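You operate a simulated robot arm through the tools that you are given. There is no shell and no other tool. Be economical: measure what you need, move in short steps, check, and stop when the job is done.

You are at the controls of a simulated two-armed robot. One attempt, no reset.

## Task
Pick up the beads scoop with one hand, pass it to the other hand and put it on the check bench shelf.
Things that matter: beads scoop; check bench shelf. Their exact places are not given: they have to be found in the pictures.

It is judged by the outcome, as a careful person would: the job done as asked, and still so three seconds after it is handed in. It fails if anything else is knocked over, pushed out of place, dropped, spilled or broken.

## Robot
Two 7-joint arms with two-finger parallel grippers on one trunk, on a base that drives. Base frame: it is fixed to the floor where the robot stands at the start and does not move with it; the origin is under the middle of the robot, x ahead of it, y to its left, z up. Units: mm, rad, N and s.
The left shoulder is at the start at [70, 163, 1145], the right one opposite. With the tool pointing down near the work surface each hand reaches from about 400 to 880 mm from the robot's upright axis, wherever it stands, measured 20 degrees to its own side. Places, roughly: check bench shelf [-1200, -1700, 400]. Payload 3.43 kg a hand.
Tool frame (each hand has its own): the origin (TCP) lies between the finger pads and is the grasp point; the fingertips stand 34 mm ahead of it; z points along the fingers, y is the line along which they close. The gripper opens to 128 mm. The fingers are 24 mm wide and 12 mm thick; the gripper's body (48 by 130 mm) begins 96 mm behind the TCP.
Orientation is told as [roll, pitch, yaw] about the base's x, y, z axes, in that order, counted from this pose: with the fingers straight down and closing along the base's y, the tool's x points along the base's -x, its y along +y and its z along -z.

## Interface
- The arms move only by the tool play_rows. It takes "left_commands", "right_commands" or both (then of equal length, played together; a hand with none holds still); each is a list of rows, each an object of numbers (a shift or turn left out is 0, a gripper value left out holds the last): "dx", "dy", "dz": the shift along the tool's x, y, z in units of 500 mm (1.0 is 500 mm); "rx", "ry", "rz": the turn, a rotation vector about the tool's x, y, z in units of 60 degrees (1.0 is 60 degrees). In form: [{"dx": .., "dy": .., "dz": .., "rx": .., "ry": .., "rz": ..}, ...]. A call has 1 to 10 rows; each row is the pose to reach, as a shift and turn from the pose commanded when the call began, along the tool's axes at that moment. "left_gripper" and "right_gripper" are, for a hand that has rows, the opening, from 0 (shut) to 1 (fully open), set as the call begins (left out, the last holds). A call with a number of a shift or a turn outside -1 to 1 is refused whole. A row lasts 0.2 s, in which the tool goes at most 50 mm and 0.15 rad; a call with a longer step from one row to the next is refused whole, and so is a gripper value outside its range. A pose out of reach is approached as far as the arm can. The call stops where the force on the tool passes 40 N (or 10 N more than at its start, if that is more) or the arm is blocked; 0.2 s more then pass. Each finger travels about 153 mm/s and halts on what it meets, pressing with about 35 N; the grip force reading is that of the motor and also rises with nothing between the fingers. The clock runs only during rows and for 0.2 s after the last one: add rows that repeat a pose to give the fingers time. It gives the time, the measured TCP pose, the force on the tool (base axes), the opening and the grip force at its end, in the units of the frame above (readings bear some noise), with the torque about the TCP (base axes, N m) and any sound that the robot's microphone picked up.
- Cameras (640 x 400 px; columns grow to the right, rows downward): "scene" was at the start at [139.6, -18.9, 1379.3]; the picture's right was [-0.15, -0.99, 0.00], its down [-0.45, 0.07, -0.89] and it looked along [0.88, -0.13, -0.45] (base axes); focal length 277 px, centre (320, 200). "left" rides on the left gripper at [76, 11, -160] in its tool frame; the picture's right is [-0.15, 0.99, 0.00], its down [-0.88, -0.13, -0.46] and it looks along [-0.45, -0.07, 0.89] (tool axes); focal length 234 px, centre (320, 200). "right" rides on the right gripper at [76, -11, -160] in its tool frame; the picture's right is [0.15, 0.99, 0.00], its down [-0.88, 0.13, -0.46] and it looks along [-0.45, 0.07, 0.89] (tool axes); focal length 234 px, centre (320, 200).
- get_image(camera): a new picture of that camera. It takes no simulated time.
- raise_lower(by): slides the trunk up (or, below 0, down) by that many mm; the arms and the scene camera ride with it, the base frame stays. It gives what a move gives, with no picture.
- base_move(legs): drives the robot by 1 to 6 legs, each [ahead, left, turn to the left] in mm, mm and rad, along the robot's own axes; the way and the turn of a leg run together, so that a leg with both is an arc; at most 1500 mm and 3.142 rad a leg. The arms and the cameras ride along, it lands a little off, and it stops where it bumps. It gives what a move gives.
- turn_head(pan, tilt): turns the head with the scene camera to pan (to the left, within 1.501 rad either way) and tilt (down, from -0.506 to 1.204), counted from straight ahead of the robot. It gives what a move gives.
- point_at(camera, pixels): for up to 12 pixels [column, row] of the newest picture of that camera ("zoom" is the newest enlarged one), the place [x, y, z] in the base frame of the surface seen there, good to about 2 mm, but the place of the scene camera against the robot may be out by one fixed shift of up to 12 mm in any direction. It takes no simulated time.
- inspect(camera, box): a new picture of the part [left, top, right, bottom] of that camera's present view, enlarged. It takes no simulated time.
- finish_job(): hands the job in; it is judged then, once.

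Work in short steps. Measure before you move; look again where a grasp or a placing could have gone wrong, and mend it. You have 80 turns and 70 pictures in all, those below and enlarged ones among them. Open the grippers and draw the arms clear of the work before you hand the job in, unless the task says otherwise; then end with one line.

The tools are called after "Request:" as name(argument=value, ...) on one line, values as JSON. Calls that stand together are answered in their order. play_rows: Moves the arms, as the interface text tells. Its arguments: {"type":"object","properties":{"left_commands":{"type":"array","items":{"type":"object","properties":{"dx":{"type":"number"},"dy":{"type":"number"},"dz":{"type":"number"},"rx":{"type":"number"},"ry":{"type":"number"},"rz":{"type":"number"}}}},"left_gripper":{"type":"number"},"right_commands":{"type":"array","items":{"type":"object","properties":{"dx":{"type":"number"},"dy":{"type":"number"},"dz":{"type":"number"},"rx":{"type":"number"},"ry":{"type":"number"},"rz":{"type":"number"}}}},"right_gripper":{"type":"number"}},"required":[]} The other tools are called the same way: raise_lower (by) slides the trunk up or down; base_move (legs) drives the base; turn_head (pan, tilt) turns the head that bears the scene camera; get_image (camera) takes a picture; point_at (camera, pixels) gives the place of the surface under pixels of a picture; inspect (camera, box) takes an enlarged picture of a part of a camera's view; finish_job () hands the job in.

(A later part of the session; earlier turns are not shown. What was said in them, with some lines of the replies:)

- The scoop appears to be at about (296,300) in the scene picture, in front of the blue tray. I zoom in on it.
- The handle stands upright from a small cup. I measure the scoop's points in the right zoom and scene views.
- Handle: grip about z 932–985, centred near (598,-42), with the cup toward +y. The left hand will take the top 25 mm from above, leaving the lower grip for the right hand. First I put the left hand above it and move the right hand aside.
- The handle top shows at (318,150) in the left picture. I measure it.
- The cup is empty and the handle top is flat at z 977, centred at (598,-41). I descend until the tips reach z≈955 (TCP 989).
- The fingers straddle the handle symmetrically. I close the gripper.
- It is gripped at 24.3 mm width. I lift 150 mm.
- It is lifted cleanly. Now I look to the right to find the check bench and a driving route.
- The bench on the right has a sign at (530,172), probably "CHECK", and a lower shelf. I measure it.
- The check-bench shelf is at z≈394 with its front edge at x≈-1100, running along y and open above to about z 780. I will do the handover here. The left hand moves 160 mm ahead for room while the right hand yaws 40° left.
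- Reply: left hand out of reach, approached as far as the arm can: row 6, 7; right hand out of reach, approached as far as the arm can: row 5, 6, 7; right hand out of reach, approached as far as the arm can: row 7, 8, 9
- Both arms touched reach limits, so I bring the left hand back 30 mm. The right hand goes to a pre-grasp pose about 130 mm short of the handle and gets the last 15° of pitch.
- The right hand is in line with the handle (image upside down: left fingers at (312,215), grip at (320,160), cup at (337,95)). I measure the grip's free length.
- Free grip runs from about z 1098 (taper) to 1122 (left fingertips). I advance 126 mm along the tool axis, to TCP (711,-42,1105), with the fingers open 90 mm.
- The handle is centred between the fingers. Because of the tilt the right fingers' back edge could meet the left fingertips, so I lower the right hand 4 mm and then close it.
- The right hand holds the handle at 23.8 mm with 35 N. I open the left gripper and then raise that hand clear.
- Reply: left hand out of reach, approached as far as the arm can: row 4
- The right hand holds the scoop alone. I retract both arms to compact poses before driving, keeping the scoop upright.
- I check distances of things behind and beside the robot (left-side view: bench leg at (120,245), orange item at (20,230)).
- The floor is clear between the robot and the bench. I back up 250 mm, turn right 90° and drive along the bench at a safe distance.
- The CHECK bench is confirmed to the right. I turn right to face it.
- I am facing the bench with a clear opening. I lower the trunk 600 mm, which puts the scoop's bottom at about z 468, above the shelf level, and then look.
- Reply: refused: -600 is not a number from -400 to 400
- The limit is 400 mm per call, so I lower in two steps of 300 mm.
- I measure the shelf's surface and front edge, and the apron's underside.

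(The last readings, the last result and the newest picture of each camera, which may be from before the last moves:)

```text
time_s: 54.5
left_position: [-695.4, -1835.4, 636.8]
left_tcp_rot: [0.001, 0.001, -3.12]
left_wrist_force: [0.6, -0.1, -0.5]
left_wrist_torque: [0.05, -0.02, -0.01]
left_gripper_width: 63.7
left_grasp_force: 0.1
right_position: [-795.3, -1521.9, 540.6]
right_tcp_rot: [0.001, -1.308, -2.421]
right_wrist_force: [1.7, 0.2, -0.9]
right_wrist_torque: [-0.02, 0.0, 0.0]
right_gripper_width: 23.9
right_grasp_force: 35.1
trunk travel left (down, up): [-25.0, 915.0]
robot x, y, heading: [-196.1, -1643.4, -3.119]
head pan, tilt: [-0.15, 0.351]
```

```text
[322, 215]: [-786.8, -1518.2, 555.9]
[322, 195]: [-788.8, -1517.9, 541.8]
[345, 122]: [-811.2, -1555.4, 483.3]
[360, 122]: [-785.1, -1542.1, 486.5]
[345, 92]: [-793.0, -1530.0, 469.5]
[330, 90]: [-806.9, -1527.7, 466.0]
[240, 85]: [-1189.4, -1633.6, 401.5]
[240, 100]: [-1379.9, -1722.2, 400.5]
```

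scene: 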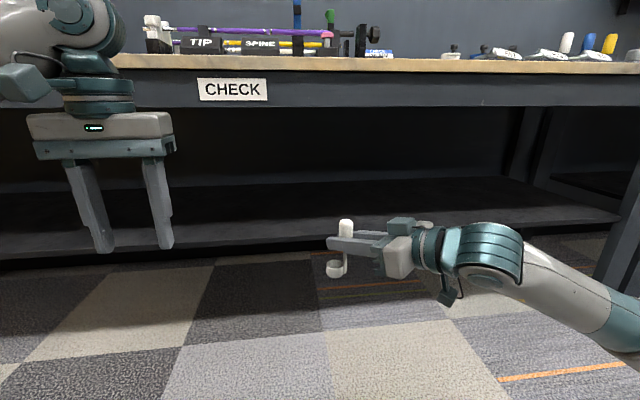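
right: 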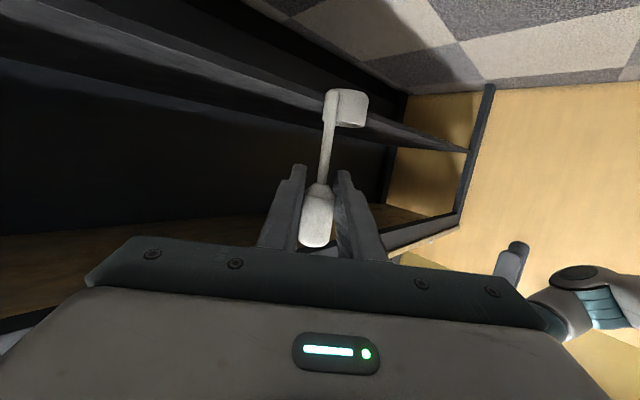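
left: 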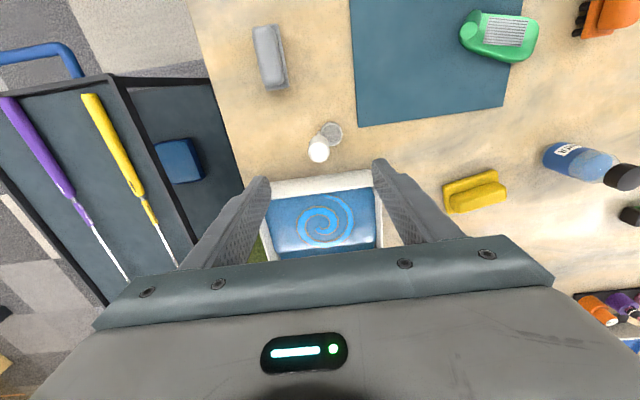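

The shelf top is at z 393.5, its edge is at x -1102 and the apron bottom is at about 773. I drive ahead 260 mm; the scoop's bottom stays at about z 467.

Request:
base_move(legs=[[260, 0, 0]])

Request:
get_image(camera="scene")

```text
time_s: 56.4
left_position: [-951.5, -1844.1, 636.3]
left_tcp_rot: [0.001, 0.0, -3.116]
left_wrist_force: [-0.5, -0.1, -0.7]
left_wrist_torque: [-0.02, 0.02, -0.04]
left_gripper_width: 63.8
left_grasp_force: 0.1
right_position: [-1051.7, -1531.5, 540.9]
right_tcp_rot: [0.0, -1.309, -2.418]
right_wrist_force: [0.2, 0.8, -0.5]
right_wrist_torque: [0.0, -0.03, 0.0]
right_gripper_width: 24.0
right_grasp_force: 35.0
trunk travel left (down, up): [-25.0, 915.0]
robot x, y, heading: [-450.2, -1648.2, -3.118]
head pan, tilt: [-0.15, 0.351]
```

```text
36 pictures are left
```

scene: 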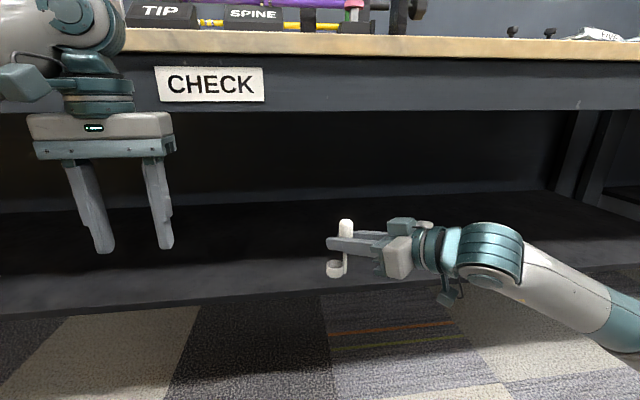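

I extend the right hand 140 mm into the shelf opening at the same height.

Request:
play_rows(right_commands=[{"dx": -0.0122, "dy": -0.031, "dz": 0.0456}, {"dx": -0.0244, "dy": -0.062, "dz": 0.0912}, {"dx": -0.0366, "dy": -0.093, "dz": 0.1368}, {"dx": -0.0488, "dy": -0.124, "dz": 0.1824}, {"dx": -0.061, "dy": -0.155, "dz": 0.228}, {"dx": -0.061, "dy": -0.155, "dz": 0.228}])

Request:
get_image(camera="scene")

Request:
get_image(camera="right")

```text
time_s: 57.8
left_position: [-952.4, -1843.4, 637.9]
left_tcp_rot: [0.002, -0.001, -3.115]
left_wrist_force: [-0.1, -0.5, -0.1]
left_wrist_torque: [0.0, -0.02, 0.0]
left_gripper_width: 64.0
left_grasp_force: 0.0
right_position: [-1190.5, -1551.2, 540.2]
right_tcp_rot: [0.001, -1.308, -2.419]
right_wrist_force: [0.1, -0.2, -0.3]
right_wrist_torque: [0.02, -0.01, 0.0]
right_gripper_width: 23.9
right_grasp_force: 34.8
trunk travel left (down, up): [-25.0, 915.0]
robot x, y, heading: [-451.1, -1651.0, -3.117]
head pan, tilt: [-0.15, 0.351]
```

```text
35 pictures are left
```

scene: 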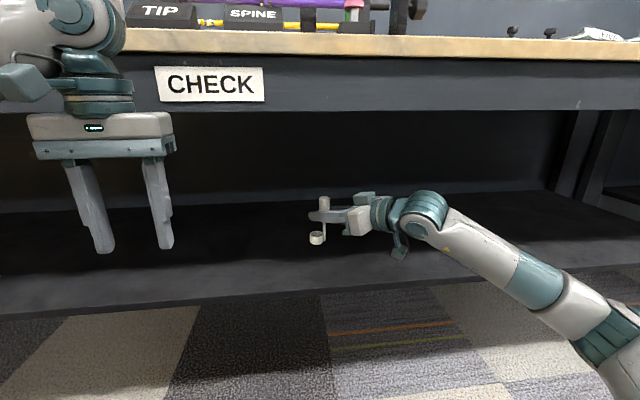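

```text
34 pictures are left
```

right: 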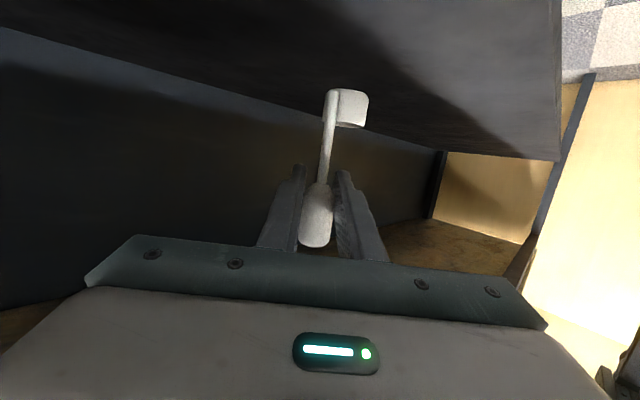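

I measure the part hanging under the right wrist at (400,252) and the scoop against the shelf, before lowering.

Request:
inspect(camera="scene", box=[290, 170, 450, 270])

Request:
point_at(camera="scene", pixels=[[400, 255], [396, 250], [405, 245], [402, 235], [316, 242], [316, 238], [325, 200], [355, 232], [340, 290], [400, 280]])

```text
4.00 times, centred on (370, 220) of scene
```

zoom: 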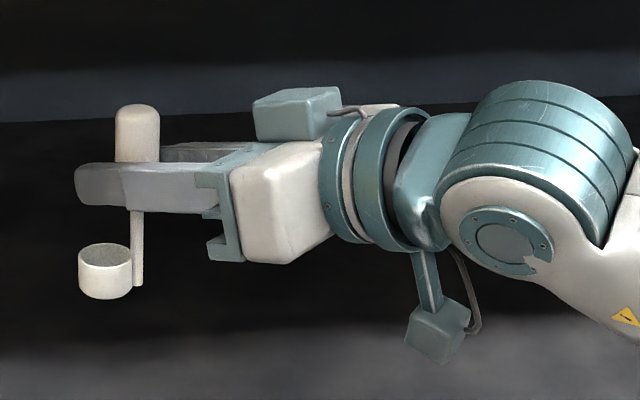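

```text
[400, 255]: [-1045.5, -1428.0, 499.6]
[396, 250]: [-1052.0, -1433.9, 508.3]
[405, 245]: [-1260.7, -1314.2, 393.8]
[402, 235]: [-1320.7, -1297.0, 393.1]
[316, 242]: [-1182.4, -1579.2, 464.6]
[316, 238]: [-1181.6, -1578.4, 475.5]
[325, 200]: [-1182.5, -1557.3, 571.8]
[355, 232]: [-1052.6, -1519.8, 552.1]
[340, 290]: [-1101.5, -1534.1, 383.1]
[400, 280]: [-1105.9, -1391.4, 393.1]
```

The camera bracket bottoms at z≈497, so it will clear the shelf after lowering 74 mm. I lower 66 mm straight down first.

Request:
play_rows(right_commands=[{"dx": 0.03, "dz": 0.008}, {"dx": 0.06, "dz": 0.016}, {"dx": 0.09, "dz": 0.024}, {"dx": 0.115, "dz": 0.0308}, {"dx": 0.1275, "dz": 0.0342}, {"dx": 0.1275, "dz": 0.0342}])

Request:
inspect(camera="scene", box=[290, 190, 450, 290])

Request:
point_at(camera="zoom", pixels=[[105, 300], [105, 320], [140, 290], [105, 285], [60, 300]])

```text
time_s: 59.2
left_position: [-952.4, -1844.2, 637.5]
left_tcp_rot: [-0.001, -0.001, -3.115]
left_wrist_force: [0.6, 0.5, -0.4]
left_wrist_torque: [-0.05, -0.01, 0.01]
left_gripper_width: 63.7
left_grasp_force: 0.1
right_position: [-1192.4, -1550.6, 476.1]
right_tcp_rot: [-0.003, -1.313, -2.416]
right_wrist_force: [-1.9, 0.3, 6.7]
right_wrist_torque: [-0.1, 0.12, -0.02]
right_gripper_width: 23.4
right_grasp_force: 34.5
trunk travel left (down, up): [-25.0, 915.0]
robot x, y, heading: [-453.3, -1647.7, -3.121]
head pan, tilt: [-0.15, 0.351]
```

```text
4.00 times, centred on (370, 240) of scene
```

zoom: 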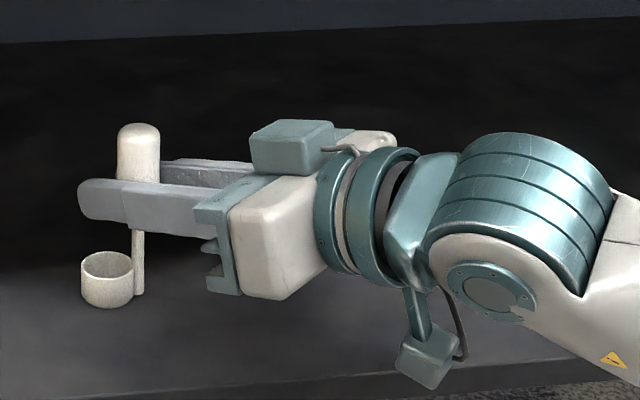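

```text
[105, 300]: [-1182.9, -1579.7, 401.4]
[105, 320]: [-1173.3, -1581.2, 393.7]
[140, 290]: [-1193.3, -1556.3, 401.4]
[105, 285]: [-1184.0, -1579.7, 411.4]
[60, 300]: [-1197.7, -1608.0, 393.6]
```

There is already a 6.7 N upward force, so the bottom is touching. I go down 2 mm more to seat it.

Request:
play_rows(right_commands=[{"dx": 0.002, "dz": 0.0005}, {"dx": 0.004, "dz": 0.001}, {"dx": 0.004, "dz": 0.001}])

Request:
inspect(camera="scene", box=[290, 200, 370, 280])

```text
time_s: 60.0
left_position: [-950.2, -1843.0, 637.0]
left_tcp_rot: [0.001, -0.003, -3.116]
left_wrist_force: [-0.6, -0.4, 0.0]
left_wrist_torque: [-0.04, 0.01, -0.04]
left_gripper_width: 64.1
left_grasp_force: 0.1
right_position: [-1192.9, -1550.4, 476.5]
right_tcp_rot: [-0.009, -1.314, -2.41]
right_wrist_force: [-1.0, -1.0, 18.0]
right_wrist_torque: [-0.27, 0.13, 0.0]
right_gripper_width: 23.7
right_grasp_force: 34.5
trunk travel left (down, up): [-25.0, 915.0]
robot x, y, heading: [-449.3, -1650.8, -3.113]
head pan, tilt: [-0.15, 0.351]
```

```text
5.00 times, centred on (330, 240) of scene
```

zoom: 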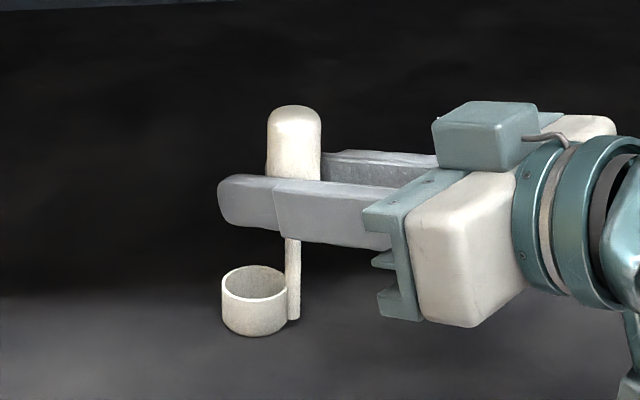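

It is firmly seated at 18 N. I ease back up 2 mm to a light contact and then open the gripper.

Request:
play_rows(right_commands=[{"dx": -0.004, "dz": -0.001}, {"dx": -0.004, "dz": -0.001}])

Request:
play_rows(right_commands=[{"dx": 0}, {"dx": 0}, {"dx": 0}, {"dx": 0}], right_gripper=0.55)

Request:
inspect(camera="scene", box=[290, 200, 370, 280])

Request:
get_image(camera="right")

```text
time_s: 60.6
left_position: [-951.4, -1843.8, 637.9]
left_tcp_rot: [0.001, -0.002, -3.117]
left_wrist_force: [0.0, -0.2, -0.1]
left_wrist_torque: [0.0, 0.01, 0.01]
left_gripper_width: 63.9
left_grasp_force: 0.0
right_position: [-1192.2, -1548.6, 477.0]
right_tcp_rot: [-0.006, -1.311, -2.415]
right_wrist_force: [-3.6, -3.2, 14.2]
right_wrist_torque: [-0.36, 0.36, -0.08]
right_gripper_width: 23.9
right_grasp_force: 35.3
trunk travel left (down, up): [-25.0, 915.0]
robot x, y, heading: [-448.6, -1648.3, -3.119]
head pan, tilt: [-0.15, 0.351]
```

```text
time_s: 61.6
left_position: [-953.4, -1844.4, 637.2]
left_tcp_rot: [0.001, 0.0, -3.115]
left_wrist_force: [0.6, -0.8, 0.3]
left_wrist_torque: [-0.03, -0.03, 0.01]
left_gripper_width: 64.1
left_grasp_force: 0.2
right_position: [-1191.7, -1548.6, 476.0]
right_tcp_rot: [0.001, -1.309, -2.422]
right_wrist_force: [0.6, -0.5, -0.5]
right_wrist_torque: [0.01, -0.03, 0.02]
right_gripper_width: 70.3
right_grasp_force: 0.1
trunk travel left (down, up): [-25.0, 915.0]
robot x, y, heading: [-454.2, -1651.8, -3.119]
head pan, tilt: [-0.15, 0.351]
```

```text
5.00 times, centred on (330, 240) of scene
```

zoom: 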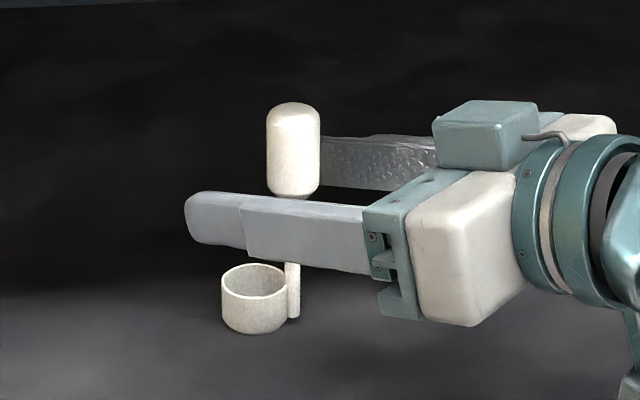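

```text
29 pictures are left
```

right: 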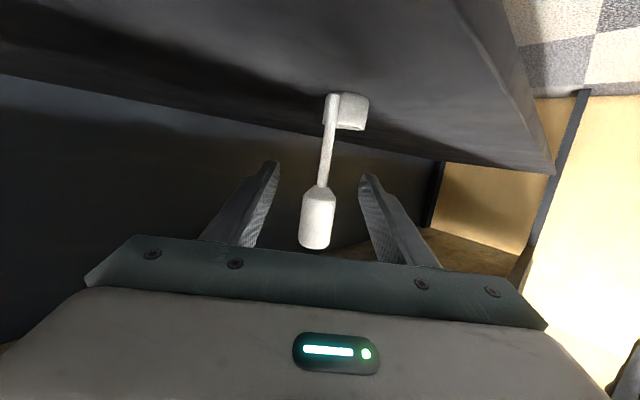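

The scoop stands upright on the shelf, centred between the open fingers. I withdraw straight back along the tool axis.

Request:
play_rows(right_commands=[{"dz": -0.04}, {"dz": -0.08}, {"dz": -0.13}, {"dz": -0.19}, {"dz": -0.25}, {"dz": -0.31}, {"dz": -0.37}])

Request:
base_move(legs=[[-250, 0, 0]])

Request:
get_image(camera="scene")

Request:
inspect(camera="scene", box=[260, 160, 380, 260])

```text
time_s: 63.2
left_position: [-952.4, -1842.3, 638.3]
left_tcp_rot: [0.001, 0.0, -3.116]
left_wrist_force: [0.2, 0.2, 0.3]
left_wrist_torque: [0.02, -0.01, -0.01]
left_gripper_width: 63.9
left_grasp_force: 0.1
right_position: [-1057.4, -1432.1, 522.7]
right_tcp_rot: [0.004, -1.307, -2.422]
right_wrist_force: [-0.4, -0.3, -0.3]
right_wrist_torque: [-0.01, -0.02, -0.02]
right_gripper_width: 70.6
right_grasp_force: 0.2
trunk travel left (down, up): [-25.0, 915.0]
robot x, y, heading: [-449.6, -1649.3, -3.116]
head pan, tilt: [-0.15, 0.351]
```

```text
time_s: 65.0
left_position: [-702.1, -1837.0, 638.5]
left_tcp_rot: [-0.001, 0.0, -3.116]
left_wrist_force: [-0.7, 0.2, -0.6]
left_wrist_torque: [0.02, 0.01, -0.01]
left_gripper_width: 63.8
left_grasp_force: 0.1
right_position: [-809.3, -1424.3, 523.4]
right_tcp_rot: [0.001, -1.31, -2.421]
right_wrist_force: [-0.3, 0.1, 0.2]
right_wrist_torque: [0.02, -0.01, 0.0]
right_gripper_width: 70.5
right_grasp_force: 0.1
trunk travel left (down, up): [-25.0, 915.0]
robot x, y, heading: [-200.7, -1646.4, -3.118]
head pan, tilt: [-0.15, 0.351]
```

```text
28 pictures are left
```

scene: 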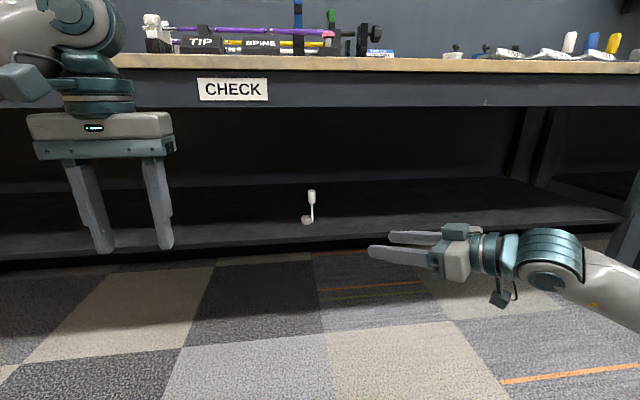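

```text
4.00 times, centred on (320, 210) of scene
```

zoom: 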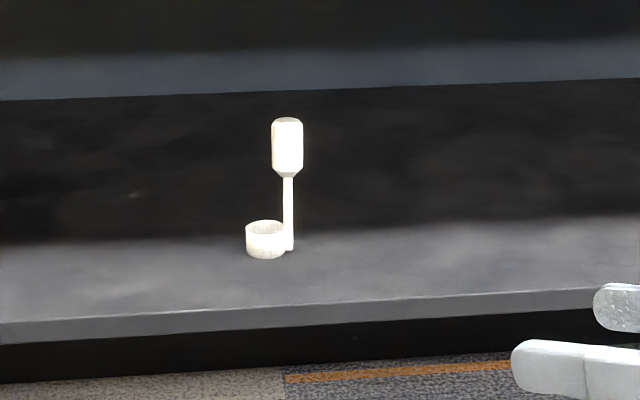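

The scoop stands upright at about (310,205) in the picture, inside the shelf edge. Both grippers are open and clear, so I hand the job in.

Request:
finish_job()

```text
The job is handed in.
```

I picked up the beads scoop with the left hand, passed it to the right hand, and set it upright on the check bench shelf, about 80 mm in from the front edge. The last picture showed it standing on its own, with both grippers open and clear, and nothing else was touched on the way.
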